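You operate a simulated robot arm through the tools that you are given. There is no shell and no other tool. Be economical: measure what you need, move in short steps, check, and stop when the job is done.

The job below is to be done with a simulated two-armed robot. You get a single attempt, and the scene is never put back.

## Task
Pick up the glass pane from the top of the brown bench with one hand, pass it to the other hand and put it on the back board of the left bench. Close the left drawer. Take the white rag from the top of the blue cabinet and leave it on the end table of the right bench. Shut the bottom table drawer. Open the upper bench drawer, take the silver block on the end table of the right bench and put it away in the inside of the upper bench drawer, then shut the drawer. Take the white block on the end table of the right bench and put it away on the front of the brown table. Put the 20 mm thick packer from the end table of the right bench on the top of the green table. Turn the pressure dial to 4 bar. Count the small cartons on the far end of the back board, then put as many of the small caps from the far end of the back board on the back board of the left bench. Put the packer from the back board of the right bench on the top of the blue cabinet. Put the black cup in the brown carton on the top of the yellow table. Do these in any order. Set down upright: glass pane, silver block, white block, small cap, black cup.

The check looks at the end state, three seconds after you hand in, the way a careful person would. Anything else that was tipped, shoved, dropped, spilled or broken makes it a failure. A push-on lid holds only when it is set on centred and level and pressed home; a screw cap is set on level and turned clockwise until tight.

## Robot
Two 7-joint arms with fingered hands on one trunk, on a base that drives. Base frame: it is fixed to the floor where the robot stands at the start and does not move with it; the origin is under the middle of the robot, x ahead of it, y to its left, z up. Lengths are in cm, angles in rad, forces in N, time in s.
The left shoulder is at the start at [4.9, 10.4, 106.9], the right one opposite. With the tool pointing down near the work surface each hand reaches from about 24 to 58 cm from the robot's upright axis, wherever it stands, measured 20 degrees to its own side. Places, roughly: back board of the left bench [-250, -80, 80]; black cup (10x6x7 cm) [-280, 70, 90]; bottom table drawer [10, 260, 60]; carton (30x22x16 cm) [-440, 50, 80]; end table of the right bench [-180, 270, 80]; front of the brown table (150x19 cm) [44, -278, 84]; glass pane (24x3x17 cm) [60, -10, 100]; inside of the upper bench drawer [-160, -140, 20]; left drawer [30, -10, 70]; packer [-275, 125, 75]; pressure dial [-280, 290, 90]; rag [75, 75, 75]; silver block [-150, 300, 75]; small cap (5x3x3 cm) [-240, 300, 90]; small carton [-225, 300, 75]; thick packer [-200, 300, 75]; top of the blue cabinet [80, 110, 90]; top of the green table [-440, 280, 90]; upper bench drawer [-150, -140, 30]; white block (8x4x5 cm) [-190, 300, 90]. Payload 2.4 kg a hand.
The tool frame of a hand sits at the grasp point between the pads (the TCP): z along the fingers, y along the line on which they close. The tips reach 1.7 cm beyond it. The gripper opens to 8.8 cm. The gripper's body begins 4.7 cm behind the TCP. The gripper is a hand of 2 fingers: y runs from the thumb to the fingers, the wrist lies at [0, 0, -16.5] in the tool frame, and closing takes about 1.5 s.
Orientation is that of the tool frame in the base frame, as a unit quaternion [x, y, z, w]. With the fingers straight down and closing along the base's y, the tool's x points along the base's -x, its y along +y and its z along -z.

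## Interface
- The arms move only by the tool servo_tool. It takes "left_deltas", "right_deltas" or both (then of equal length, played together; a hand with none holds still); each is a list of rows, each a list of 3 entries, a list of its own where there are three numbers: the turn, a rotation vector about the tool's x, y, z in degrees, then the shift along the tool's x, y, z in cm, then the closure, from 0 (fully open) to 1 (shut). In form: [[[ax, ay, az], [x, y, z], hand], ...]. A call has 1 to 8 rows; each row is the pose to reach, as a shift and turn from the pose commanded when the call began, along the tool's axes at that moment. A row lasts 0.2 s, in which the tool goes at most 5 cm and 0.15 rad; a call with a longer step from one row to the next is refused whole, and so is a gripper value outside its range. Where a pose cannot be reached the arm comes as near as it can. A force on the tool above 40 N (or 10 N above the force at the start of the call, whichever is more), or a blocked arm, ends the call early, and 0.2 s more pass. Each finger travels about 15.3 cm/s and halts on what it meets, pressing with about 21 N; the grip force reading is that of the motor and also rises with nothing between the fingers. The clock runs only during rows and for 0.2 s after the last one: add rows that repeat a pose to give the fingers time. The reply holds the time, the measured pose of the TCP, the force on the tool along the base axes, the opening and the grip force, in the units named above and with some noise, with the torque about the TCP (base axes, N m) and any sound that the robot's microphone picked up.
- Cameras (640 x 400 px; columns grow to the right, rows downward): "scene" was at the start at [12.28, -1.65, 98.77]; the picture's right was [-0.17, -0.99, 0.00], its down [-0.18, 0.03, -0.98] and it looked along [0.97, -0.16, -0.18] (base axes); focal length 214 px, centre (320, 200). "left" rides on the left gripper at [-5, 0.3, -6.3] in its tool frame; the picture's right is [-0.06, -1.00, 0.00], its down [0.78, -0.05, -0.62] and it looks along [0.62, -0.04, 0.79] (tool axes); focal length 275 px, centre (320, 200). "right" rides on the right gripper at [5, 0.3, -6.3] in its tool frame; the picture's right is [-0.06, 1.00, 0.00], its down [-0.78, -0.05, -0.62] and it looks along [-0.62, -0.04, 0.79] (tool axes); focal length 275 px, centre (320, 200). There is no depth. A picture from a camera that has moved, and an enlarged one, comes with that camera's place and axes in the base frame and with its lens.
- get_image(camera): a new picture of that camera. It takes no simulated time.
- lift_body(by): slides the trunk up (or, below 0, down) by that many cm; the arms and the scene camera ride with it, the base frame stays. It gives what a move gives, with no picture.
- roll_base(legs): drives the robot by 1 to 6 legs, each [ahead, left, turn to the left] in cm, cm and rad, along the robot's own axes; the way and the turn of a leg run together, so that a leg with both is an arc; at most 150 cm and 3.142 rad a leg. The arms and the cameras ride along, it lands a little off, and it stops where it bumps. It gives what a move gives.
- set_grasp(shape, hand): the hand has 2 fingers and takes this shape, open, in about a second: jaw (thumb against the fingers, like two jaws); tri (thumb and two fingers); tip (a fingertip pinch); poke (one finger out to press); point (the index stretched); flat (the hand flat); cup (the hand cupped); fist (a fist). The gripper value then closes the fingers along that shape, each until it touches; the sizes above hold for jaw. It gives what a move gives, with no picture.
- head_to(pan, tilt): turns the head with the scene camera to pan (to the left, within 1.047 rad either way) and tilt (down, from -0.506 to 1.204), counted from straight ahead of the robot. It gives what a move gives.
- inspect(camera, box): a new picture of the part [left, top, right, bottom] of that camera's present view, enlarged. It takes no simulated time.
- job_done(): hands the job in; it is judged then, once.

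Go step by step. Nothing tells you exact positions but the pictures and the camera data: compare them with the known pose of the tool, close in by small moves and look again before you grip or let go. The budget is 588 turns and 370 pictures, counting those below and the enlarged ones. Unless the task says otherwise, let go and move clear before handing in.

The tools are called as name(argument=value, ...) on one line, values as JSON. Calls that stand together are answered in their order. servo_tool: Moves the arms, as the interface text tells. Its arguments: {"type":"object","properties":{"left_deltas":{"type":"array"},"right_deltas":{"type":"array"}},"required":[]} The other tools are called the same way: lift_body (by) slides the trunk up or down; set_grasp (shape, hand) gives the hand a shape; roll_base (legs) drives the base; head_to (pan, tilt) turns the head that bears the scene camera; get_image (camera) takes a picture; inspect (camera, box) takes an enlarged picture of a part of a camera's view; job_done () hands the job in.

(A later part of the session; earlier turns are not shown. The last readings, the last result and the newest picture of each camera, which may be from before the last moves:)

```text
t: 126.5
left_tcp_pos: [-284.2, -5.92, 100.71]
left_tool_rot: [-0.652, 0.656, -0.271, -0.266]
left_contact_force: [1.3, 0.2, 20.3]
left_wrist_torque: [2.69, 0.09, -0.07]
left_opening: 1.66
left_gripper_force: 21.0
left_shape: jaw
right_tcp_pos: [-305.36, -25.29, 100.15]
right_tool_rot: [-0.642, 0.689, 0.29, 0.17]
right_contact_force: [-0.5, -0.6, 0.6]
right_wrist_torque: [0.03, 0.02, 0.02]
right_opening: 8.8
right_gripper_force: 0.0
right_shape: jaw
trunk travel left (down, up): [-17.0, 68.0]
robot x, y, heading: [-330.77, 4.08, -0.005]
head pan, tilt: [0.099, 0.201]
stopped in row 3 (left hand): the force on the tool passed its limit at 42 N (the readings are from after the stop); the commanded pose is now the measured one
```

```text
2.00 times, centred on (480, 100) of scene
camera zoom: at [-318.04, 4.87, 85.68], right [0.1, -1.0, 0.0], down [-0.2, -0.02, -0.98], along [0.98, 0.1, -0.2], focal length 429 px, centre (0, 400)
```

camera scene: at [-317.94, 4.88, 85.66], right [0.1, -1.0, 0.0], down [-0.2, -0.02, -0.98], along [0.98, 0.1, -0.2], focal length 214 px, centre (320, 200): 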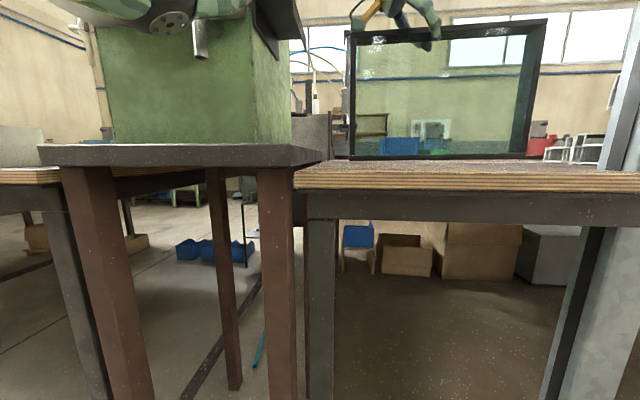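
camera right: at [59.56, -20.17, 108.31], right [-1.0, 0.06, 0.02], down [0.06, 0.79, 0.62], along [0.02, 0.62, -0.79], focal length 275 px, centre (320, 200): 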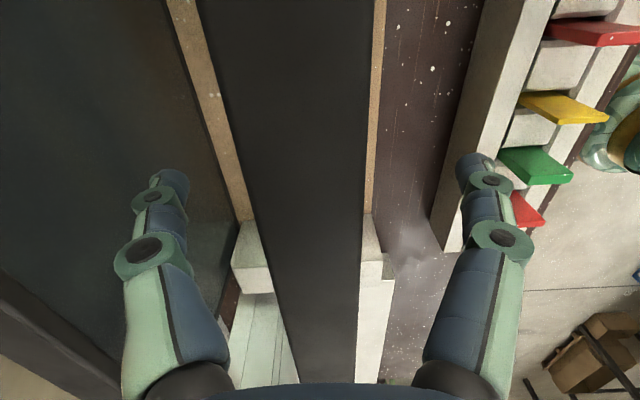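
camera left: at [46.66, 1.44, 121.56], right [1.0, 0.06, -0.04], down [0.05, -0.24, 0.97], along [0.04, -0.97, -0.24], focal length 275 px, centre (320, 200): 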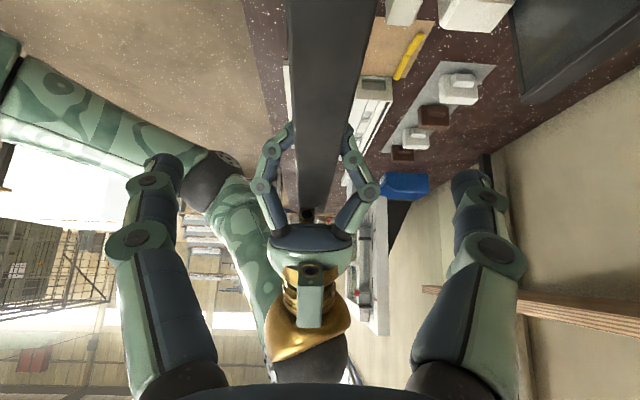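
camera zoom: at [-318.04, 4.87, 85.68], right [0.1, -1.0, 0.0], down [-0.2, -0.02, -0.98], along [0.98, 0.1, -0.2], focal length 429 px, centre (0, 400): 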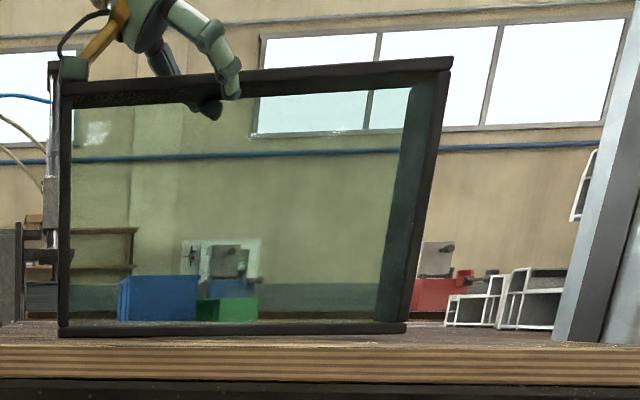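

The left bottom corner touched first. I'll rotate a little so the right end comes down, easing the force.

servo_tool(left_deltas=[[[0, -0.6, 0], [0.15, 0, -0.15], 1], [[0, -1.2, 0], [0.15, 0, -0.15], 1], [[0, -1.2, 0], [0.15, 0, -0.15], 1]])

inspect(camera="scene", box=[320, 0, 640, 200])

```text
t: 127.3
left_tcp_pos: [-284.09, -5.96, 100.56]
left_tool_rot: [-0.657, 0.658, -0.261, -0.26]
left_contact_force: [0.2, 0.6, -5.9]
left_wrist_torque: [0.09, -0.01, 0.01]
left_opening: 1.73
left_gripper_force: 21.4
left_shape: jaw
right_tcp_pos: [-305.18, -25.29, 99.99]
right_tool_rot: [-0.642, 0.689, 0.291, 0.17]
right_contact_force: [-0.2, -1.0, 0.5]
right_wrist_torque: [0.0, -0.02, 0.03]
right_opening: 8.8
right_gripper_force: 0.0
right_shape: jaw
trunk travel left (down, up): [-17.0, 68.0]
robot x, y, heading: [-330.73, 4.08, -0.004]
head pan, tilt: [0.099, 0.201]
```

```text
2.00 times, centred on (480, 100) of scene
camera zoom: at [-317.92, 4.87, 85.64], right [0.1, -1.0, 0.0], down [-0.2, -0.02, -0.98], along [0.98, 0.1, -0.2], focal length 429 px, centre (0, 400)
```

zoom: 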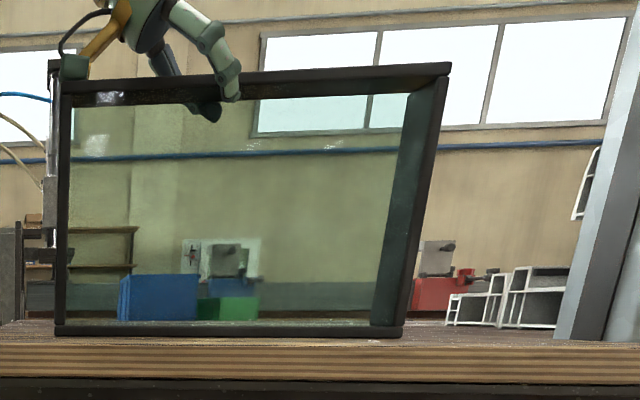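

The bottom edge looks level. I'll lower the last couple of millimetres.

servo_tool(left_deltas=[[[0, 0, 0], [-0.1, 0, 0.1], 1], [[0, 0, 0], [-0.2, 0, 0.2], 1], [[0, 0, 0], [-0.25, 0, 0.25], 1]])

```text
t: 128.1
left_tcp_pos: [-284.31, -5.91, 100.49]
left_tool_rot: [-0.656, 0.658, -0.264, -0.26]
left_contact_force: [0.5, 0.1, 12.2]
left_wrist_torque: [1.65, 0.1, -0.02]
left_opening: 1.7
left_gripper_force: 21.0
left_shape: jaw
right_tcp_pos: [-305.47, -25.33, 100.08]
right_tool_rot: [-0.642, 0.689, 0.29, 0.17]
right_contact_force: [-1.2, 1.5, -0.2]
right_wrist_torque: [-0.01, 0.0, -0.02]
right_opening: 8.8
right_gripper_force: 0.0
right_shape: jaw
trunk travel left (down, up): [-17.0, 68.0]
robot x, y, heading: [-331.15, 4.41, -0.001]
head pan, tilt: [0.099, 0.201]
```

The torque says only the left corner bears. I'll rotate another 1° and press lightly.

servo_tool(left_deltas=[[[0, -0.6, 0], [0.05, 0, -0.05], 1], [[0, -1.2, 0], [0.05, 0, -0.05], 1], [[0, -1.2, 0], [0.0, 0, 0.0], 1]])

```text
t: 128.9
left_tcp_pos: [-284.13, -5.95, 100.33]
left_tool_rot: [-0.658, 0.662, -0.255, -0.254]
left_contact_force: [1.7, -1.3, 8.4]
left_wrist_torque: [-0.07, -0.08, 0.02]
left_opening: 1.71
left_gripper_force: 20.7
left_shape: jaw
right_tcp_pos: [-305.3, -25.28, 100.05]
right_tool_rot: [-0.641, 0.69, 0.29, 0.171]
right_contact_force: [-0.2, 0.1, 0.6]
right_wrist_torque: [0.02, 0.02, -0.01]
right_opening: 8.81
right_gripper_force: 0.0
right_shape: jaw
trunk travel left (down, up): [-17.0, 68.0]
robot x, y, heading: [-330.82, 4.05, 0.002]
head pan, tilt: [0.099, 0.201]
```

The pane is seated evenly. I'll open and draw back along the fingers.

servo_tool(left_deltas=[[[0, 0, 0], [0, 0, 0], 0.7], [[0, 0, 0], [0, 0, 0], 0.3], [[0, 0, 0], [0, 0, 0], 0], [[0, 0, 0], [0, 0, -2], 0], [[0, 0, 0], [0, 0, -6], 0], [[0, 0, 0], [0, 0, -10], 0]])

get_image(camera="scene")

```text
t: 130.3
left_tcp_pos: [-284.29, 0.84, 107.77]
left_tool_rot: [-0.659, 0.66, -0.257, -0.253]
left_contact_force: [0.0, -0.1, -0.2]
left_wrist_torque: [0.06, 0.0, 0.02]
left_opening: 8.8
left_gripper_force: 0.0
left_shape: jaw
right_tcp_pos: [-305.47, -25.17, 100.08]
right_tool_rot: [-0.643, 0.688, 0.291, 0.17]
right_contact_force: [0.0, -0.4, -0.2]
right_wrist_torque: [0.01, -0.04, 0.0]
right_opening: 8.79
right_gripper_force: 0.1
right_shape: jaw
trunk travel left (down, up): [-17.0, 68.0]
robot x, y, heading: [-330.74, 4.17, -0.004]
head pan, tilt: [0.099, 0.201]
```

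```text
314 pictures are left
camera scene: at [-318.02, 4.94, 85.71], right [0.1, -1.0, 0.0], down [-0.2, -0.02, -0.98], along [0.98, 0.1, -0.2], focal length 214 px, centre (320, 200)
```

scene: 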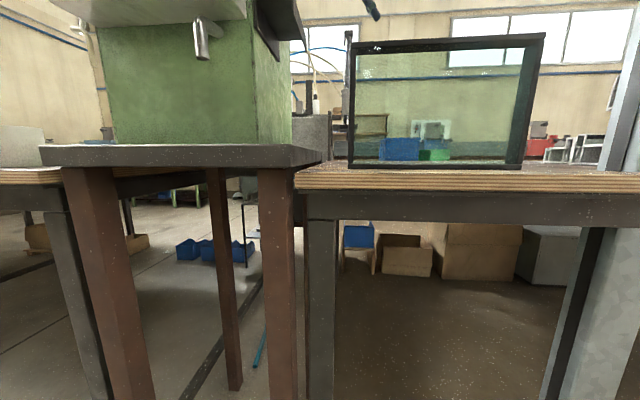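

The pane stands upright on the back board. I'll raise the trunk, back off, straighten the hands, then turn to the black cup to the left.

lift_body(by=20)

roll_base(legs=[[-15, 0, 0]])

servo_tool(left_deltas=[[[0, -8, 0], [0, 2, -1], 0], [[0, -16, 0], [0, 4, -1], 0], [[0, -24, 0], [0, 6, -1], 0], [[0, -32, 0], [0, 8, -1], 0], [[0, -40, 0], [0, 8, -1], 0], [[0, -42.3, 0], [0, 8, -1], 0]])

head_to(pan=0.6, tilt=0.5)

get_image(camera="scene")

```text
t: 132.5
left_tcp_pos: [-284.19, 0.77, 127.79]
left_tool_rot: [-0.658, 0.662, -0.255, -0.253]
left_contact_force: [0.2, 0.2, 0.6]
left_wrist_torque: [-0.01, 0.0, -0.01]
left_opening: 8.79
left_gripper_force: 0.1
left_shape: jaw
right_tcp_pos: [-305.24, -25.29, 120.02]
right_tool_rot: [-0.642, 0.689, 0.291, 0.171]
right_contact_force: [-0.3, 0.1, 0.0]
right_wrist_torque: [-0.01, 0.0, -0.02]
right_opening: 8.8
right_gripper_force: 0.0
right_shape: jaw
trunk travel left (down, up): [-37.0, 48.0]
robot x, y, heading: [-330.71, 4.13, 0.001]
head pan, tilt: [0.099, 0.201]
```

```text
t: 133.8
left_tcp_pos: [-299.34, 0.86, 127.73]
left_tool_rot: [-0.659, 0.661, -0.256, -0.252]
left_contact_force: [0.1, -0.3, -1.2]
left_wrist_torque: [0.03, -0.01, 0.03]
left_opening: 8.76
left_gripper_force: 0.0
left_shape: jaw
right_tcp_pos: [-320.43, -25.21, 119.99]
right_tool_rot: [-0.642, 0.689, 0.291, 0.17]
right_contact_force: [1.1, 0.2, -1.0]
right_wrist_torque: [-0.03, -0.05, 0.01]
right_opening: 8.78
right_gripper_force: 0.1
right_shape: jaw
trunk travel left (down, up): [-37.0, 48.0]
robot x, y, heading: [-346.03, 3.88, 0.001]
head pan, tilt: [0.099, 0.201]
```

```text
t: 135.2
left_tcp_pos: [-307.29, 1.38, 128.41]
left_tool_rot: [-0.706, 0.708, -0.001, 0.003]
left_contact_force: [-0.3, -0.5, -0.8]
left_wrist_torque: [0.03, -0.03, 0.01]
left_opening: 8.78
left_gripper_force: 0.0
left_shape: jaw
right_tcp_pos: [-320.38, -25.31, 120.12]
right_tool_rot: [-0.642, 0.689, 0.291, 0.17]
right_contact_force: [0.4, -1.2, -0.2]
right_wrist_torque: [0.03, 0.03, 0.0]
right_opening: 8.78
right_gripper_force: 0.1
right_shape: jaw
trunk travel left (down, up): [-37.0, 48.0]
robot x, y, heading: [-346.33, 3.98, -0.001]
head pan, tilt: [0.099, 0.201]
```

```text
t: 136.2
left_tcp_pos: [-307.27, 1.46, 128.44]
left_tool_rot: [-0.707, 0.708, -0.001, 0.002]
left_contact_force: [0.5, 0.4, -0.8]
left_wrist_torque: [0.03, 0.0, -0.01]
left_opening: 8.8
left_gripper_force: 0.0
left_shape: jaw
right_tcp_pos: [-320.42, -25.24, 120.14]
right_tool_rot: [-0.642, 0.688, 0.291, 0.169]
right_contact_force: [0.2, -0.3, 0.0]
right_wrist_torque: [0.01, 0.0, 0.04]
right_opening: 8.79
right_gripper_force: 0.1
right_shape: jaw
trunk travel left (down, up): [-37.0, 48.0]
robot x, y, heading: [-345.78, 4.01, -0.004]
head pan, tilt: [0.6, 0.499]
```

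```text
313 pictures are left
camera scene: at [-335.62, 9.12, 102.88], right [0.56, -0.83, 0.0], down [-0.4, -0.27, -0.88], along [0.73, 0.49, -0.48], focal length 214 px, centre (320, 200)
```

scene: 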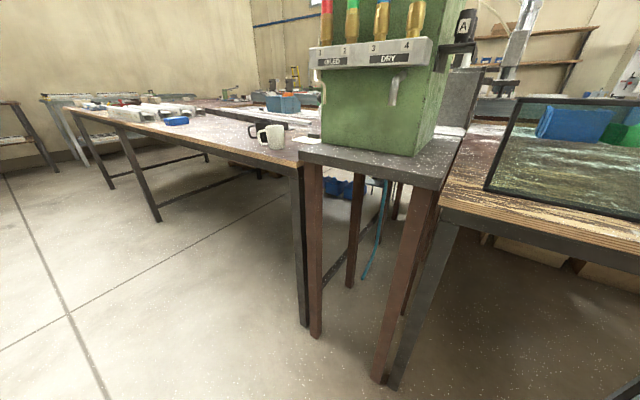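

The mugs sit at about (-284, 66) on the right bench's back edge. I'll slide left along the bench and look at them.

roll_base(legs=[[0, 66, 0]])

head_to(pan=0.0, tilt=0.5)

get_image(camera="scene")

```text
t: 139.8
left_tcp_pos: [-307.53, 68.08, 128.33]
left_tool_rot: [0.71, -0.704, 0.001, -0.002]
left_contact_force: [1.0, 0.5, -0.6]
left_wrist_torque: [-0.02, 0.0, 0.0]
left_opening: 8.8
left_gripper_force: 0.1
left_shape: jaw
right_tcp_pos: [-320.19, 41.2, 120.12]
right_tool_rot: [-0.645, 0.686, 0.292, 0.169]
right_contact_force: [-0.3, 0.4, 0.6]
right_wrist_torque: [0.02, -0.01, 0.02]
right_opening: 8.8
right_gripper_force: 0.0
right_shape: jaw
trunk travel left (down, up): [-37.0, 48.0]
robot x, y, heading: [-346.36, 70.51, 0.009]
head pan, tilt: [0.6, 0.499]
```

```text
t: 140.8
left_tcp_pos: [-307.5, 68.04, 128.46]
left_tool_rot: [0.71, -0.704, 0.001, -0.003]
left_contact_force: [0.2, -0.1, 0.8]
left_wrist_torque: [0.0, -0.01, -0.01]
left_opening: 8.81
left_gripper_force: 0.0
left_shape: jaw
right_tcp_pos: [-320.32, 41.31, 120.04]
right_tool_rot: [-0.646, 0.685, 0.292, 0.168]
right_contact_force: [-0.6, 0.5, -0.9]
right_wrist_torque: [0.01, -0.01, -0.01]
right_opening: 8.76
right_gripper_force: 0.1
right_shape: jaw
trunk travel left (down, up): [-37.0, 48.0]
robot x, y, heading: [-346.26, 70.22, 0.011]
head pan, tilt: [0.0, 0.499]
```

```text
312 pictures are left
camera scene: at [-334.26, 70.34, 102.87], right [0.01, -1.0, 0.0], down [-0.48, 0.0, -0.88], along [0.88, 0.01, -0.48], focal length 214 px, centre (320, 200)
```

scene: 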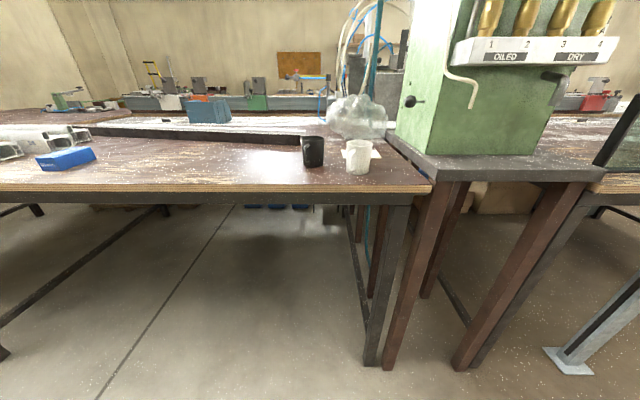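

The black cup is at about (-278, 72), beside the white mug, and the blue packer is further left. I'll enlarge to find the cup's handle.

inspect(camera="scene", box=[260, 110, 420, 210])

get_image(camera="left")

```text
4.00 times, centred on (340, 160) of scene
camera zoom: at [-334.26, 70.34, 102.87], right [0.01, -1.0, 0.0], down [-0.48, 0.0, -0.88], along [0.88, 0.01, -0.48], focal length 858 px, centre (240, 360)
```

zoom: 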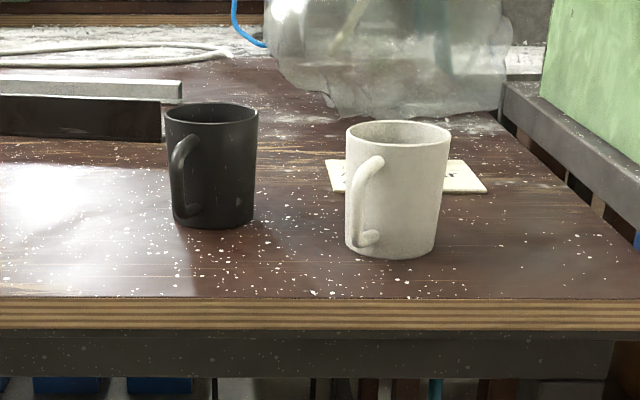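

```text
310 pictures are left
camera left: at [-307.83, 73.08, 134.67], right [1.0, 0.07, 0.0], down [0.05, -0.79, 0.62], along [0.05, -0.62, -0.79], focal length 275 px, centre (320, 200)
```

left: 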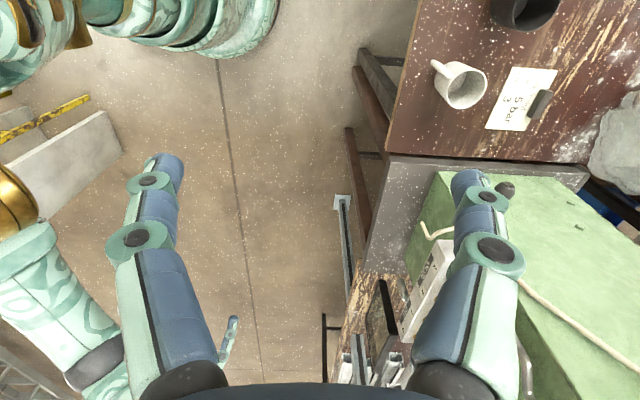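

Both handles point toward me, so closing along y suits the black cup at (-276, 73). I'll turn the left hand back a quarter and drive closer.

servo_tool(left_deltas=[[[0, 0, 8.4], [0, 0, 0], 0], [[0, 0, 16.8], [0, 0, 0], 0], [[0, 0, 25.2], [0, 0, 0], 0], [[0, 0, 33.6], [0, 0, 0], 0], [[0, 0, 42], [0, 0, 0], 0], [[0, 0, 50.4], [0, 0, 0], 0], [[0, 0, 58.8], [0, 0, 0], 0], [[0, 0, 67], [0, 0, 0], 0]])

servo_tool(left_deltas=[[[0, 0, 8], [0, 0, 0], 0], [[0, 0, 16], [0, 0, 0], 0], [[0, 0, 23], [0, 0, 0], 0]])

roll_base(legs=[[0, 12, -0.01], [24, 0, 0]])

get_image(camera="left")

get_image(camera="scene")

```text
t: 142.7
left_tcp_pos: [-307.41, 68.12, 128.4]
left_tool_rot: [-0.201, 0.979, 0.0, 0.003]
left_contact_force: [0.1, 0.3, 0.0]
left_wrist_torque: [0.0, 0.02, 0.02]
left_opening: 8.81
left_gripper_force: 0.1
left_shape: jaw
right_tcp_pos: [-320.32, 41.43, 120.0]
right_tool_rot: [-0.645, 0.686, 0.291, 0.169]
right_contact_force: [0.2, -0.6, 0.7]
right_wrist_torque: [-0.01, -0.01, 0.02]
right_opening: 8.79
right_gripper_force: 0.0
right_shape: jaw
trunk travel left (down, up): [-37.0, 48.0]
robot x, y, heading: [-346.51, 70.17, 0.008]
head pan, tilt: [0.0, 0.499]
```

```text
t: 143.4
left_tcp_pos: [-307.33, 68.01, 128.36]
left_tool_rot: [-0.003, 1.0, 0.001, 0.002]
left_contact_force: [0.8, 0.1, -0.4]
left_wrist_torque: [0.0, 0.0, 0.03]
left_opening: 8.78
left_gripper_force: 0.0
left_shape: jaw
right_tcp_pos: [-320.3, 41.15, 120.08]
right_tool_rot: [-0.645, 0.685, 0.292, 0.168]
right_contact_force: [0.3, -0.4, 0.6]
right_wrist_torque: [-0.01, -0.01, -0.02]
right_opening: 8.81
right_gripper_force: 0.0
right_shape: jaw
trunk travel left (down, up): [-37.0, 48.0]
robot x, y, heading: [-346.45, 70.16, 0.008]
head pan, tilt: [0.0, 0.499]
```

```text
t: 146.1
left_tcp_pos: [-283.55, 79.66, 128.28]
left_tool_rot: [0.0, 1.0, 0.001, 0.002]
left_contact_force: [0.1, 0.2, 0.9]
left_wrist_torque: [0.0, 0.03, -0.03]
left_opening: 8.81
left_gripper_force: 0.1
left_shape: jaw
right_tcp_pos: [-296.77, 52.97, 120.01]
right_tool_rot: [-0.642, 0.689, 0.291, 0.169]
right_contact_force: [0.1, 0.3, -0.1]
right_wrist_torque: [-0.02, 0.02, 0.02]
right_opening: 8.79
right_gripper_force: 0.1
right_shape: jaw
trunk travel left (down, up): [-37.0, 48.0]
robot x, y, heading: [-322.65, 82.43, -0.0]
head pan, tilt: [0.0, 0.499]
```

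```text
309 pictures are left
camera left: at [-278.67, 80.07, 134.67], right [0.06, -1.0, 0.0], down [-0.79, -0.05, 0.62], along [-0.61, -0.04, -0.79], focal length 275 px, centre (320, 200)
```

left: 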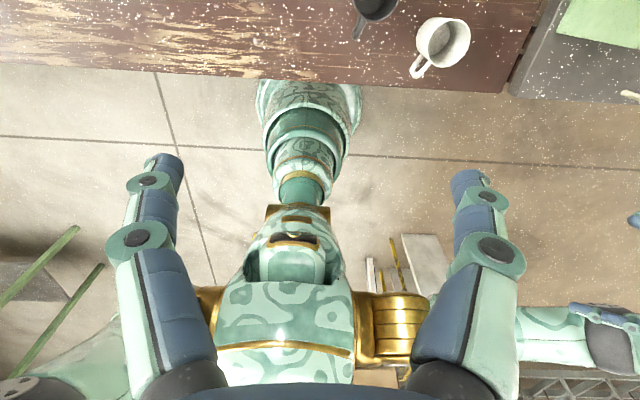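

```text
308 pictures are left
camera scene: at [-310.45, 82.25, 102.87], right [0.0, -1.0, 0.0], down [-0.48, 0.0, -0.88], along [0.88, 0.0, -0.48], focal length 214 px, centre (320, 200)
```

scene: 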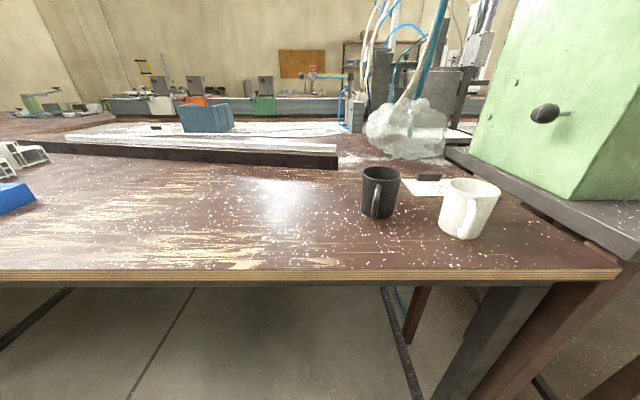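

The cup centre is at about (-277, 72.2), with its rim at z 90. I'll bring the left hand over it.

servo_tool(left_deltas=[[[0, 0, 0], [-2, -2, 3.6], 0], [[0, 0, 0], [-4, -4, 7.2], 0], [[0, 0, 0], [-5.5, -6, 11.4], 0], [[0, 0, 0], [-6.5, -7.4, 15.6], 0], [[0, 0, 0], [-6.5, -7.4, 20], 0], [[0, 0, 0], [-6.5, -7.4, 24.5], 0], [[0, 0, 0], [-6.5, -7.4, 29], 0], [[0, 0, 0], [-6.5, -7.4, 33], 0]])

get_image(camera="left")

get_image(camera="scene")

```text
t: 147.9
left_tcp_pos: [-277.01, 72.4, 95.27]
left_tool_rot: [0.001, 1.0, 0.001, 0.003]
left_contact_force: [0.2, -0.6, -0.4]
left_wrist_torque: [-0.02, -0.02, 0.03]
left_opening: 8.79
left_gripper_force: 0.0
left_shape: jaw
right_tcp_pos: [-296.79, 53.14, 119.97]
right_tool_rot: [-0.643, 0.688, 0.291, 0.169]
right_contact_force: [-1.3, 0.6, 0.3]
right_wrist_torque: [0.02, 0.03, -0.02]
right_opening: 8.78
right_gripper_force: 0.0
right_shape: jaw
trunk travel left (down, up): [-37.0, 48.0]
robot x, y, heading: [-322.51, 82.27, -0.001]
head pan, tilt: [0.0, 0.499]
```

```text
307 pictures are left
camera left: at [-271.98, 72.78, 101.57], right [0.06, -1.0, 0.0], down [-0.79, -0.05, 0.62], along [-0.61, -0.04, -0.79], focal length 275 px, centre (320, 200)
```

left: 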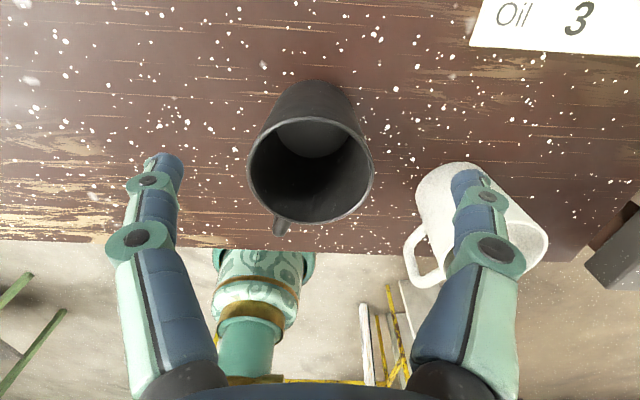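

```text
306 pictures are left
camera scene: at [-310.48, 82.25, 102.87], right [0.0, -1.0, 0.0], down [-0.48, 0.0, -0.88], along [0.88, 0.0, -0.48], focal length 214 px, centre (320, 200)
```

scene: 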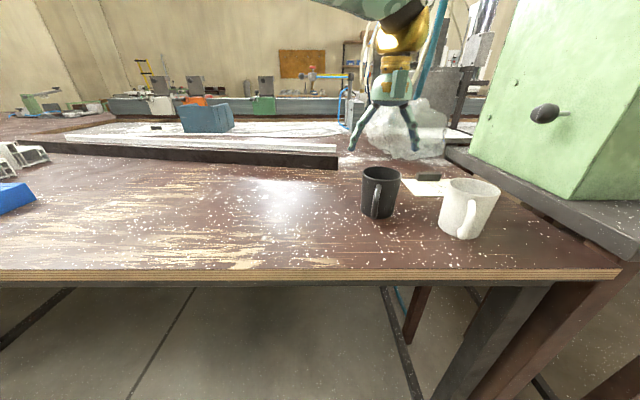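

The cup is centred between the fingers, with enough room to the white mug. I'll descend with a small correction and grip.

servo_tool(left_deltas=[[[0, 0, 0], [1.4, 0.35, 0], 0], [[0, 0, 0], [1.4, 0.35, 3], 0], [[0, 0, 0], [1.4, 0.35, 6], 0], [[0, 0, 0], [1.4, 0.35, 8.7], 0], [[0, 0, 0], [1.4, 0.35, 8.7], 0.4], [[0, 0, 0], [1.4, 0.35, 8.7], 0.8], [[0, 0, 0], [1.4, 0.35, 8.7], 0.8]])

get_image(camera="left")

```text
t: 148.9
left_tcp_pos: [-278.3, 72.69, 87.46]
left_tool_rot: [0.0, 1.0, -0.003, 0.009]
left_contact_force: [-3.9, 4.6, 28.8]
left_wrist_torque: [0.05, -0.09, 0.06]
left_opening: 4.48
left_gripper_force: 20.4
left_shape: jaw
right_tcp_pos: [-296.96, 53.19, 120.16]
right_tool_rot: [-0.643, 0.689, 0.289, 0.17]
right_contact_force: [0.9, 0.5, -0.9]
right_wrist_torque: [-0.02, 0.01, 0.0]
right_opening: 8.79
right_gripper_force: 0.0
right_shape: jaw
trunk travel left (down, up): [-37.0, 48.0]
robot x, y, heading: [-322.22, 82.61, -0.003]
head pan, tilt: [0.0, 0.499]
stopped in row 5 (left hand): the force on the tool passed its limit at 43 N (the readings are from after the stop); the commanded pose is now the measured one
```

```text
305 pictures are left
camera left: at [-273.37, 73.09, 93.8], right [0.06, -1.0, 0.01], down [-0.79, -0.05, 0.61], along [-0.6, -0.04, -0.8], focal length 275 px, centre (320, 200)
```

left: 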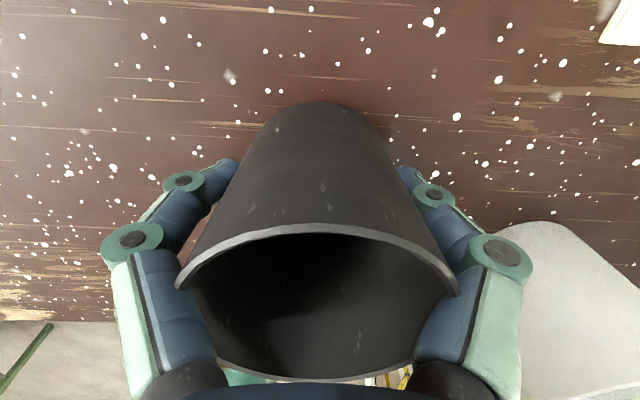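

The gripper palm is pressing on the rim, while the fingers hold the tapered body. I'll ease up slightly with the grip closed, then lift.

servo_tool(left_deltas=[[[0, 0, 0], [0, 0, -0.3], 0.8], [[0, 0, 0], [0, 0, -0.6], 1], [[0, 0, 0], [0, 0, -0.6], 1]])

get_image(camera="scene")

```text
t: 149.8
left_tcp_pos: [-278.13, 72.52, 87.79]
left_tool_rot: [0.001, 1.0, 0.0, 0.006]
left_contact_force: [0.6, -0.3, 0.6]
left_wrist_torque: [0.01, 0.0, -0.02]
left_opening: 4.43
left_gripper_force: 20.5
left_shape: jaw
right_tcp_pos: [-296.82, 53.0, 120.1]
right_tool_rot: [-0.642, 0.688, 0.292, 0.17]
right_contact_force: [0.9, 0.2, -0.3]
right_wrist_torque: [-0.04, 0.03, -0.02]
right_opening: 8.79
right_gripper_force: 0.0
right_shape: jaw
trunk travel left (down, up): [-37.0, 48.0]
robot x, y, heading: [-322.42, 82.59, -0.001]
head pan, tilt: [0.0, 0.499]
```

```text
304 pictures are left
camera scene: at [-310.47, 82.25, 102.86], right [0.0, -1.0, 0.0], down [-0.48, 0.0, -0.88], along [0.88, 0.0, -0.48], focal length 214 px, centre (320, 200)
```

scene: 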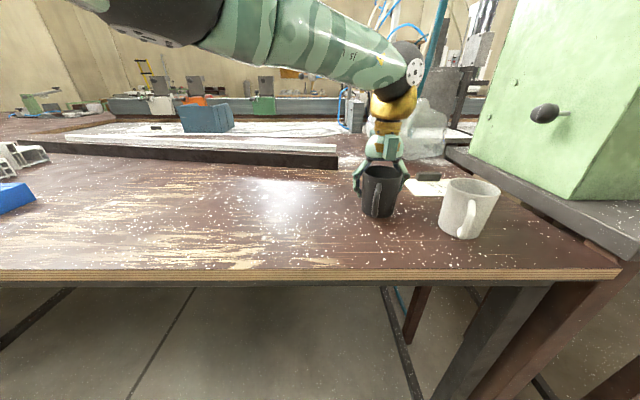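

The grip is clean. I'll lift the cup and back away.

servo_tool(left_deltas=[[[0, 0, 0], [0, 0, -2], 1], [[0, 0, 0], [0, 0, -5], 1], [[0, 0, 0], [0, 0, -9], 1], [[0, 0, 0], [0, 0, -13], 1], [[0, 0, 0], [2, 0, -17], 1], [[0, 0, 0], [5, 0, -21], 1], [[0, 0, 0], [7, 0, -25], 1]])

roll_base(legs=[[-30, 0, 0], [0, 0, 1.57], [0, 0, 1.57]])

get_image(camera="scene")

```text
t: 151.3
left_tcp_pos: [-285.62, 72.89, 112.5]
left_tool_rot: [0.001, 1.0, -0.001, 0.006]
left_contact_force: [0.2, 0.6, -0.9]
left_wrist_torque: [0.0, -0.02, 0.02]
left_opening: 4.45
left_gripper_force: 21.1
left_shape: jaw
right_tcp_pos: [-296.8, 52.97, 119.98]
right_tool_rot: [-0.643, 0.688, 0.291, 0.17]
right_contact_force: [0.4, -0.3, 0.2]
right_wrist_torque: [0.01, -0.04, -0.02]
right_opening: 8.77
right_gripper_force: 0.0
right_shape: jaw
trunk travel left (down, up): [-37.0, 48.0]
robot x, y, heading: [-322.42, 82.35, -0.003]
head pan, tilt: [0.0, 0.499]
```

```text
t: 161.1
left_tcp_pos: [-389.24, 90.63, 112.56]
left_tool_rot: [1.0, 0.018, -0.006, -0.001]
left_contact_force: [-0.4, -0.1, -0.3]
left_wrist_torque: [0.02, -0.03, -0.01]
left_opening: 4.44
left_gripper_force: 20.7
left_shape: jaw
right_tcp_pos: [-378.89, 110.85, 120.07]
right_tool_rot: [0.676, 0.655, -0.164, 0.295]
right_contact_force: [0.8, 0.4, -0.2]
right_wrist_torque: [-0.02, -0.04, -0.03]
right_opening: 8.81
right_gripper_force: 0.1
right_shape: jaw
trunk travel left (down, up): [-37.0, 48.0]
robot x, y, heading: [-352.37, 82.86, -3.103]
head pan, tilt: [0.0, 0.499]
```

```text
303 pictures are left
camera scene: at [-364.55, 81.91, 102.87], right [-0.04, 1.0, 0.0], down [0.48, 0.02, -0.88], along [-0.88, -0.03, -0.48], focal length 214 px, centre (320, 200)
```

scene: 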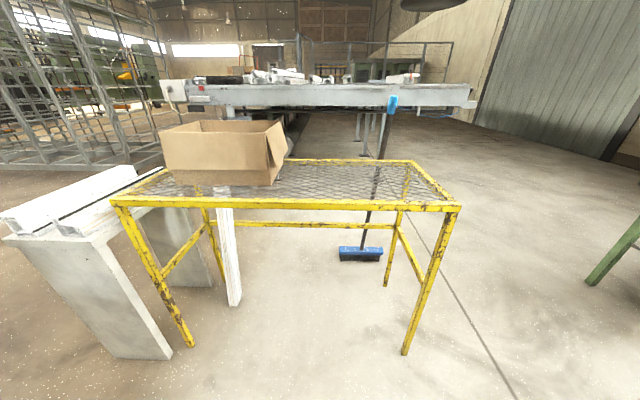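

The carton stands on the yellow mesh table, centred at about (-440, 46), rim z 89 and floor near z 73. I'll square up and drive in beside it.

roll_base(legs=[[0, 0, -0.038], [0, 20, 0], [33, 0, 0]])

get_image(camera="scene")

get_image(camera="left")

```text
t: 164.9
left_tcp_pos: [-421.97, 72.39, 112.49]
left_tool_rot: [1.0, -0.005, -0.006, -0.001]
left_contact_force: [-1.4, 0.6, -0.3]
left_wrist_torque: [0.02, 0.01, 0.01]
left_opening: 4.41
left_gripper_force: 20.8
left_shape: jaw
right_tcp_pos: [-410.67, 92.14, 120.12]
right_tool_rot: [0.691, 0.639, -0.171, 0.29]
right_contact_force: [0.3, -0.4, -0.6]
right_wrist_torque: [0.0, 0.0, -0.04]
right_opening: 8.81
right_gripper_force: 0.1
right_shape: jaw
trunk travel left (down, up): [-37.0, 48.0]
robot x, y, heading: [-385.49, 62.56, 3.129]
head pan, tilt: [0.0, 0.499]
```

```text
302 pictures are left
camera scene: at [-397.66, 62.56, 102.87], right [0.01, 1.0, 0.0], down [0.48, 0.0, -0.88], along [-0.88, 0.01, -0.48], focal length 214 px, centre (320, 200)
```

scene: 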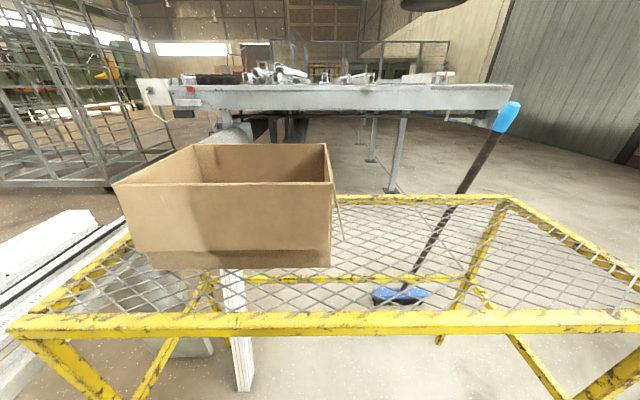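

```text
301 pictures are left
camera left: at [-426.88, 72.17, 118.85], right [-0.05, 1.0, 0.0], down [0.79, 0.04, 0.61], along [0.61, 0.03, -0.79], focal length 275 px, centre (320, 200)
```

left: 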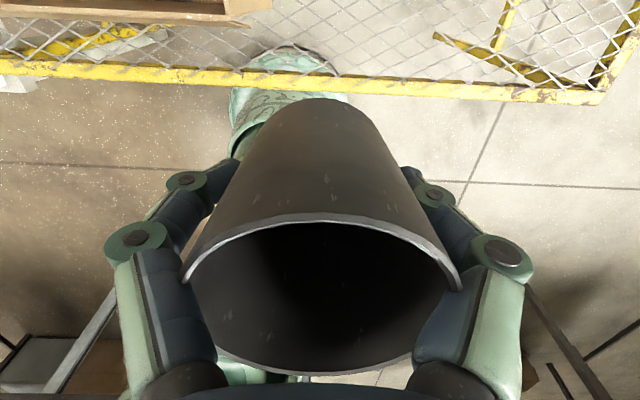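

The carton's centre is at about (-440.5, 48). The cup is held well, so I'll carry it over the centre.

servo_tool(left_deltas=[[[0, 0, 0], [-2.6, 3.4, 0], 1], [[0, 0, 0], [-5.3, 7, 0], 1], [[0, 0, 0], [-7.9, 10.5, 0], 1], [[0, 0, 0], [-10.6, 14, 0], 1], [[0, 0, 0], [-13.2, 17.5, 0], 1], [[0, 0, 0], [-15.9, 21, 0], 1], [[0, 0, 0], [-18.5, 24.4, 0], 1]])

get_image(camera="left")

get_image(camera="scene")

```text
t: 166.5
left_tcp_pos: [-439.54, 47.92, 112.61]
left_tool_rot: [1.0, -0.004, -0.008, -0.001]
left_contact_force: [-1.0, 0.7, -0.8]
left_wrist_torque: [0.0, 0.03, 0.01]
left_opening: 4.42
left_gripper_force: 20.8
left_shape: jaw
left hand out of reach, approached as far as the arm can: row 7
right_tcp_pos: [-410.74, 91.86, 120.17]
right_tool_rot: [0.691, 0.64, -0.17, 0.29]
right_contact_force: [0.8, -0.7, 0.3]
right_wrist_torque: [0.0, 0.01, 0.0]
right_opening: 8.81
right_gripper_force: 0.2
right_shape: jaw
trunk travel left (down, up): [-37.0, 48.0]
robot x, y, heading: [-385.12, 62.86, 3.13]
head pan, tilt: [0.0, 0.499]
```

```text
300 pictures are left
camera left: at [-444.43, 47.69, 118.96], right [-0.05, 1.0, 0.0], down [0.79, 0.04, 0.61], along [0.61, 0.03, -0.79], focal length 275 px, centre (320, 200)
```

left: 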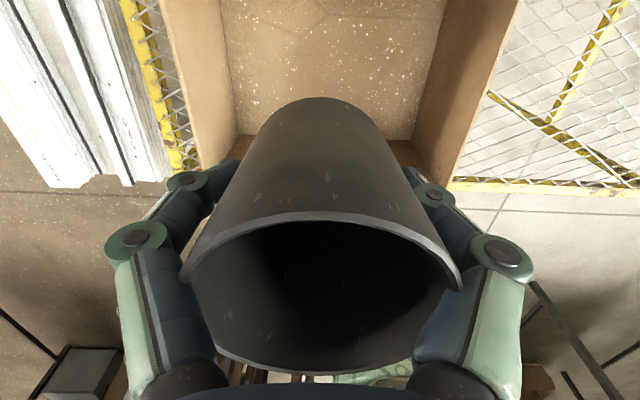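

```text
299 pictures are left
camera scene: at [-397.63, 62.47, 102.87], right [0.01, 1.0, 0.0], down [0.48, 0.0, -0.88], along [-0.88, 0.01, -0.48], focal length 214 px, centre (320, 200)
```

scene: 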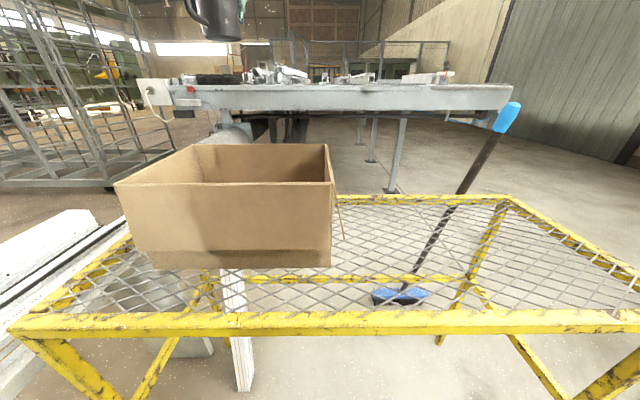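

The hand is centred over the carton. I'll lower with the trunk by 31 cm, then feel for the floor.

lift_body(by=-31)

get_image(camera="scene")

get_image(camera="left")

```text
t: 169.7
left_tcp_pos: [-436.2, 47.71, 82.8]
left_tool_rot: [0.994, -0.075, -0.055, 0.049]
left_contact_force: [3.6, 3.2, 14.6]
left_wrist_torque: [0.18, 0.21, -0.08]
left_opening: 4.44
left_gripper_force: 21.3
left_shape: jaw
right_tcp_pos: [-417.52, 87.7, 83.96]
right_tool_rot: [0.679, 0.647, -0.097, 0.333]
right_contact_force: [-1.0, 1.2, 0.0]
right_wrist_torque: [-0.01, -0.05, 0.04]
right_opening: 8.8
right_gripper_force: 0.0
right_shape: jaw
trunk travel left (down, up): [-6.0, 79.0]
robot x, y, heading: [-384.89, 60.35, -3.08]
head pan, tilt: [0.0, 0.499]
stopped: the arm was blocked; the commanded pose is now the measured one
```

```text
298 pictures are left
camera scene: at [-392.67, 60.31, 74.11], right [-0.06, 1.0, -0.01], down [0.4, 0.02, -0.92], along [-0.91, -0.06, -0.4], focal length 214 px, centre (320, 200)
```

scene: 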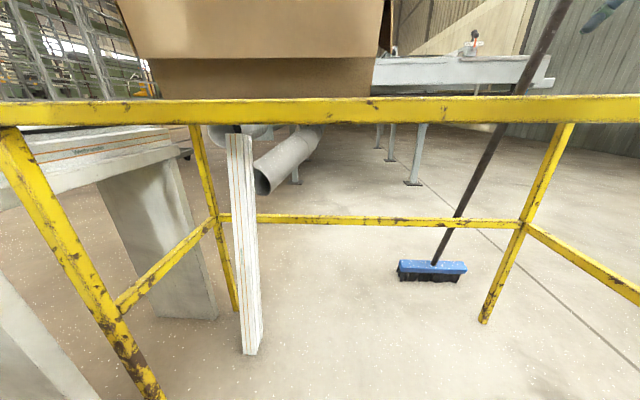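

```text
297 pictures are left
camera left: at [-440.33, 48.75, 89.44], right [0.08, 0.99, -0.1], down [0.85, -0.02, 0.53], along [0.52, -0.13, -0.84], focal length 275 px, centre (320, 200)
```

left: 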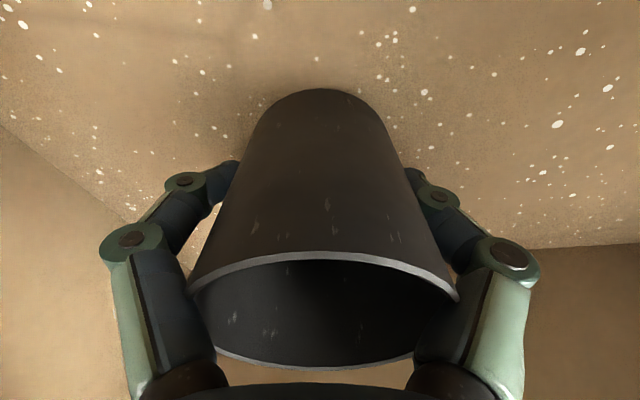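

The lowering stopped with the arm blocked, and the base was nudged slightly. I'll raise the trunk 3 cm to relieve it and check.

lift_body(by=3)

get_image(camera="left")

head_to(pan=0.3, tilt=0.0)

get_image(camera="scene")

```text
t: 170.0
left_tcp_pos: [-436.5, 50.64, 79.24]
left_tool_rot: [0.984, -0.144, -0.069, 0.084]
left_contact_force: [14.4, 8.1, 51.5]
left_wrist_torque: [-0.44, 0.09, -0.03]
left_opening: 3.73
left_gripper_force: 20.7
left_shape: jaw
right_tcp_pos: [-419.3, 85.89, 79.54]
right_tool_rot: [0.659, 0.668, -0.044, 0.345]
right_contact_force: [-0.4, -0.2, -0.6]
right_wrist_torque: [-0.02, 0.0, 0.02]
right_opening: 8.8
right_gripper_force: 0.0
right_shape: jaw
trunk travel left (down, up): [-6.3, 78.7]
robot x, y, heading: [-384.7, 60.38, -3.081]
head pan, tilt: [0.0, 0.499]
stopped: the arm was blocked; the commanded pose is now the measured one
```

```text
296 pictures are left
camera left: at [-440.29, 52.73, 85.96], right [0.21, 0.96, -0.18], down [0.86, -0.09, 0.51], along [0.47, -0.26, -0.84], focal length 275 px, centre (320, 200)
```

left: 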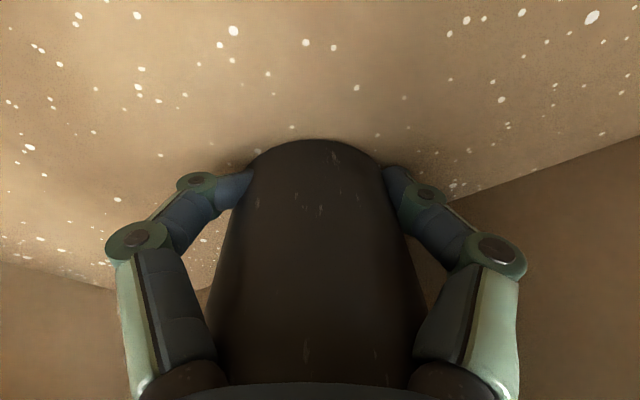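

```text
t: 170.9
left_tcp_pos: [-436.38, 50.69, 79.18]
left_tool_rot: [0.983, -0.143, -0.079, 0.087]
left_contact_force: [16.6, 6.7, 101.3]
left_wrist_torque: [-0.36, 0.25, -0.11]
left_opening: 3.65
left_gripper_force: 20.9
left_shape: jaw
right_tcp_pos: [-418.61, 86.57, 79.1]
right_tool_rot: [0.665, 0.662, -0.034, 0.343]
right_contact_force: [-0.8, -0.6, -0.8]
right_wrist_torque: [-0.01, 0.0, -0.02]
right_opening: 8.79
right_gripper_force: 0.0
right_shape: jaw
trunk travel left (down, up): [-6.3, 78.7]
robot x, y, heading: [-384.5, 60.49, -3.09]
head pan, tilt: [0.3, 0.0]
```

```text
295 pictures are left
camera scene: at [-389.33, 57.77, 79.49], right [-0.34, 0.94, 0.03], down [-0.11, -0.01, -0.99], along [-0.93, -0.34, 0.11], focal length 214 px, centre (320, 200)
```

scene: 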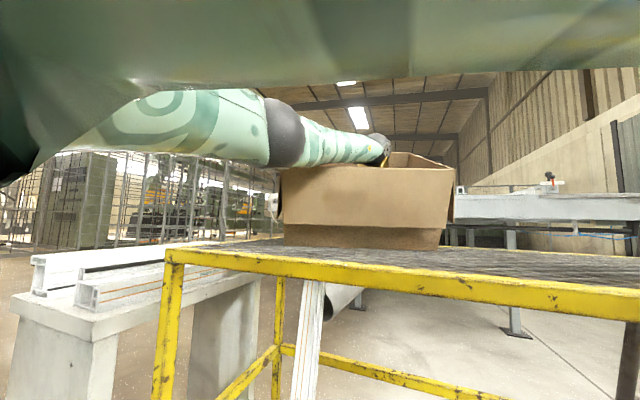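

The left arm is pressing hard downward and the robot is being pushed back. I'll raise the left hand straight up a little to relieve it.

servo_tool(left_deltas=[[[0, 0, 0], [0, 0, -1], 1], [[0, 0, 0], [0, 0, -2.5], 1], [[0, 0, 0], [0, 0, -4], 1]])

get_image(camera="scene")

```text
t: 171.2
left_tcp_pos: [-434.4, 54.7, 77.37]
left_tool_rot: [0.962, -0.219, -0.124, 0.109]
left_contact_force: [-30.9, 16.3, 152.9]
left_wrist_torque: [1.23, -1.02, 2.1]
left_opening: 2.43
left_gripper_force: 20.4
left_shape: jaw
right_tcp_pos: [-416.09, 85.36, 75.3]
right_tool_rot: [0.63, 0.687, 0.027, 0.361]
right_contact_force: [-18.6, -5.4, 60.2]
right_wrist_torque: [-0.01, 0.32, 0.05]
right_opening: 4.0
right_gripper_force: 0.0
right_shape: jaw
trunk travel left (down, up): [-6.3, 78.7]
robot x, y, heading: [-385.09, 59.77, -3.087]
head pan, tilt: [0.3, 0.0]
stopped in row 1 (left hand): the arm was blocked; the commanded pose is now the measured one
```

```text
294 pictures are left
camera scene: at [-385.39, 57.7, 80.38], right [-0.34, 0.94, 0.05], down [-0.16, -0.01, -0.99], along [-0.92, -0.35, 0.16], focal length 214 px, centre (320, 200)
```

scene: 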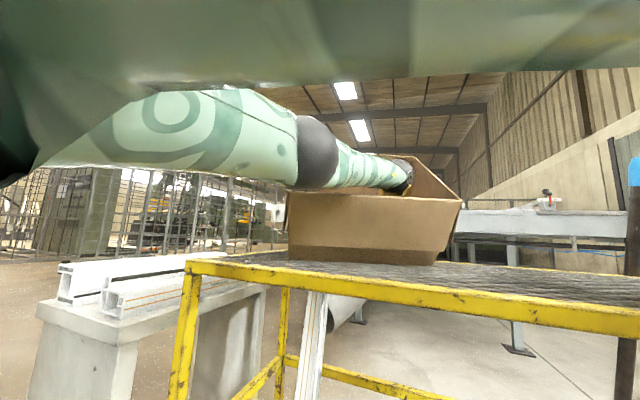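

The load is still rising, so I'll raise the trunk again at once.

lift_body(by=15)

get_image(camera="scene")

```text
t: 171.6
left_tcp_pos: [-431.27, 58.45, 76.88]
left_tool_rot: [0.933, -0.29, -0.177, 0.117]
left_contact_force: [-54.8, 18.1, 148.6]
left_wrist_torque: [-0.3, -0.67, 0.91]
left_opening: 1.75
left_gripper_force: 21.3
left_shape: jaw
right_tcp_pos: [-412.71, 84.2, 73.43]
right_tool_rot: [0.564, 0.725, 0.121, 0.377]
right_contact_force: [-50.0, -1.3, 154.7]
right_wrist_torque: [1.04, 4.78, 0.33]
right_opening: 3.6
right_gripper_force: 0.0
right_shape: jaw
trunk travel left (down, up): [-6.6, 78.4]
robot x, y, heading: [-385.65, 60.68, -3.062]
head pan, tilt: [0.3, 0.0]
stopped: the arm was blocked; the commanded pose is now the measured one
```

```text
293 pictures are left
camera scene: at [-381.25, 57.93, 81.57], right [-0.36, 0.93, 0.07], down [-0.22, -0.02, -0.97], along [-0.9, -0.37, 0.21], focal length 214 px, centre (320, 200)
```

scene: 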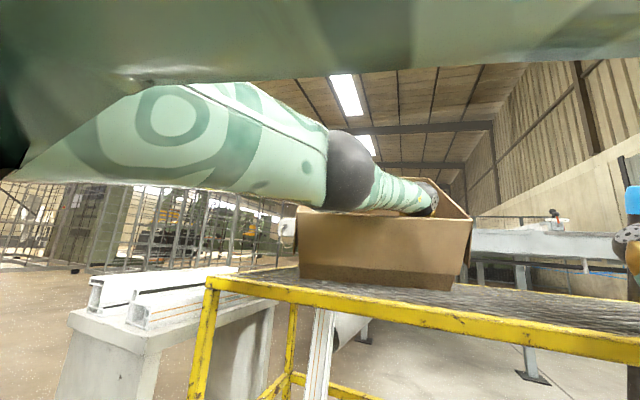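

Both hands are now being pushed into the table and the base is being levered up. I'll command both hands straight up together.

servo_tool(left_deltas=[[[0, 0, 0], [-1.2, 1.4, -4.2], 1], [[0, 0, 0], [-2.4, 2.8, -8.4], 1], [[0, 0, 0], [-2.4, 2.8, -8.4], 1]], right_deltas=[[[0, 0, 0], [-1.9, 2.8, -3.2], 0.6], [[0, 0, 0], [-3.8, 5.6, -6.4], 0.6], [[0, 0, 0], [-3.8, 5.6, -6.4], 0.6]])

get_image(camera="scene")

```text
t: 171.9
left_tcp_pos: [-427.76, 55.17, 76.83]
left_tool_rot: [0.942, -0.233, -0.195, 0.143]
left_contact_force: [-49.4, 0.1, 138.1]
left_wrist_torque: [0.05, -0.53, 1.73]
left_opening: 1.77
left_gripper_force: 20.7
left_shape: jaw
left hand out of reach, approached as far as the arm can: row 1
right_tcp_pos: [-408.94, 85.5, 72.28]
right_tool_rot: [0.558, 0.747, 0.171, 0.317]
right_contact_force: [-72.9, -0.7, 534.2]
right_wrist_torque: [0.91, 27.42, 0.26]
right_opening: 2.04
right_gripper_force: 0.0
right_shape: jaw
trunk travel left (down, up): [-6.6, 78.4]
robot x, y, heading: [-386.39, 61.58, -3.084]
head pan, tilt: [0.3, 0.0]
stopped in row 1 (left hand): the arm was blocked; the commanded pose is now the measured one
```

```text
292 pictures are left
camera scene: at [-376.04, 58.83, 82.04], right [-0.33, 0.94, 0.09], down [-0.29, -0.01, -0.96], along [-0.9, -0.35, 0.28], focal length 214 px, centre (320, 200)
```

scene: 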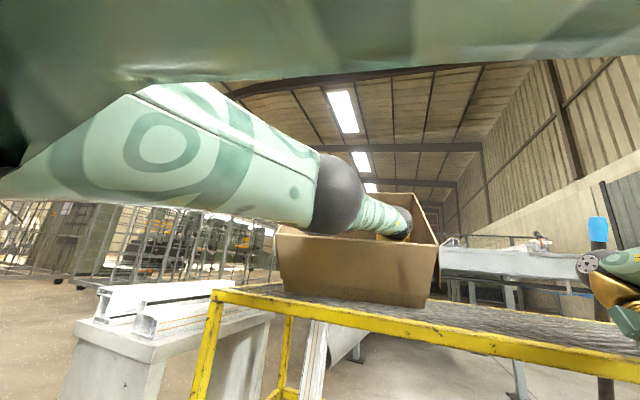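

The robot is being tipped back while its extended arms press on the table. I'll drive the base back a little to get it under the body again.

roll_base(legs=[[-10, 0, 0]])

get_image(camera="scene")

```text
t: 172.6
left_tcp_pos: [-420.25, 56.16, 74.81]
left_tool_rot: [0.913, -0.268, -0.227, 0.206]
left_contact_force: [7.1, -1.2, 133.9]
left_wrist_torque: [-0.17, -0.4, 0.03]
left_opening: 1.32
left_gripper_force: 20.9
left_shape: jaw
right_tcp_pos: [-394.85, 91.83, 59.95]
right_tool_rot: [0.471, 0.714, 0.445, 0.265]
right_contact_force: [-0.1, 0.5, 1.3]
right_wrist_torque: [-0.04, 0.0, 0.0]
right_opening: 3.53
right_gripper_force: 0.0
right_shape: jaw
trunk travel left (down, up): [-6.6, 78.4]
robot x, y, heading: [-385.0, 63.11, 3.127]
head pan, tilt: [0.3, 0.0]
stopped in leg 1: the robot was blocked; the commanded pose is now the measured one
```

```text
291 pictures are left
camera scene: at [-366.85, 59.3, 82.23], right [-0.26, 0.96, 0.13], down [-0.39, 0.02, -0.92], along [-0.88, -0.29, 0.37], focal length 214 px, centre (320, 200)
```

scene: 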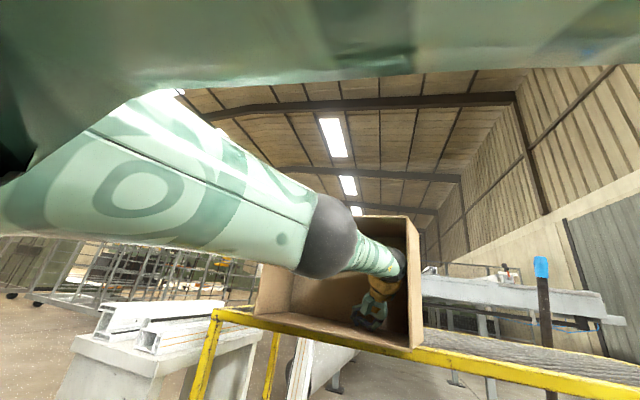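

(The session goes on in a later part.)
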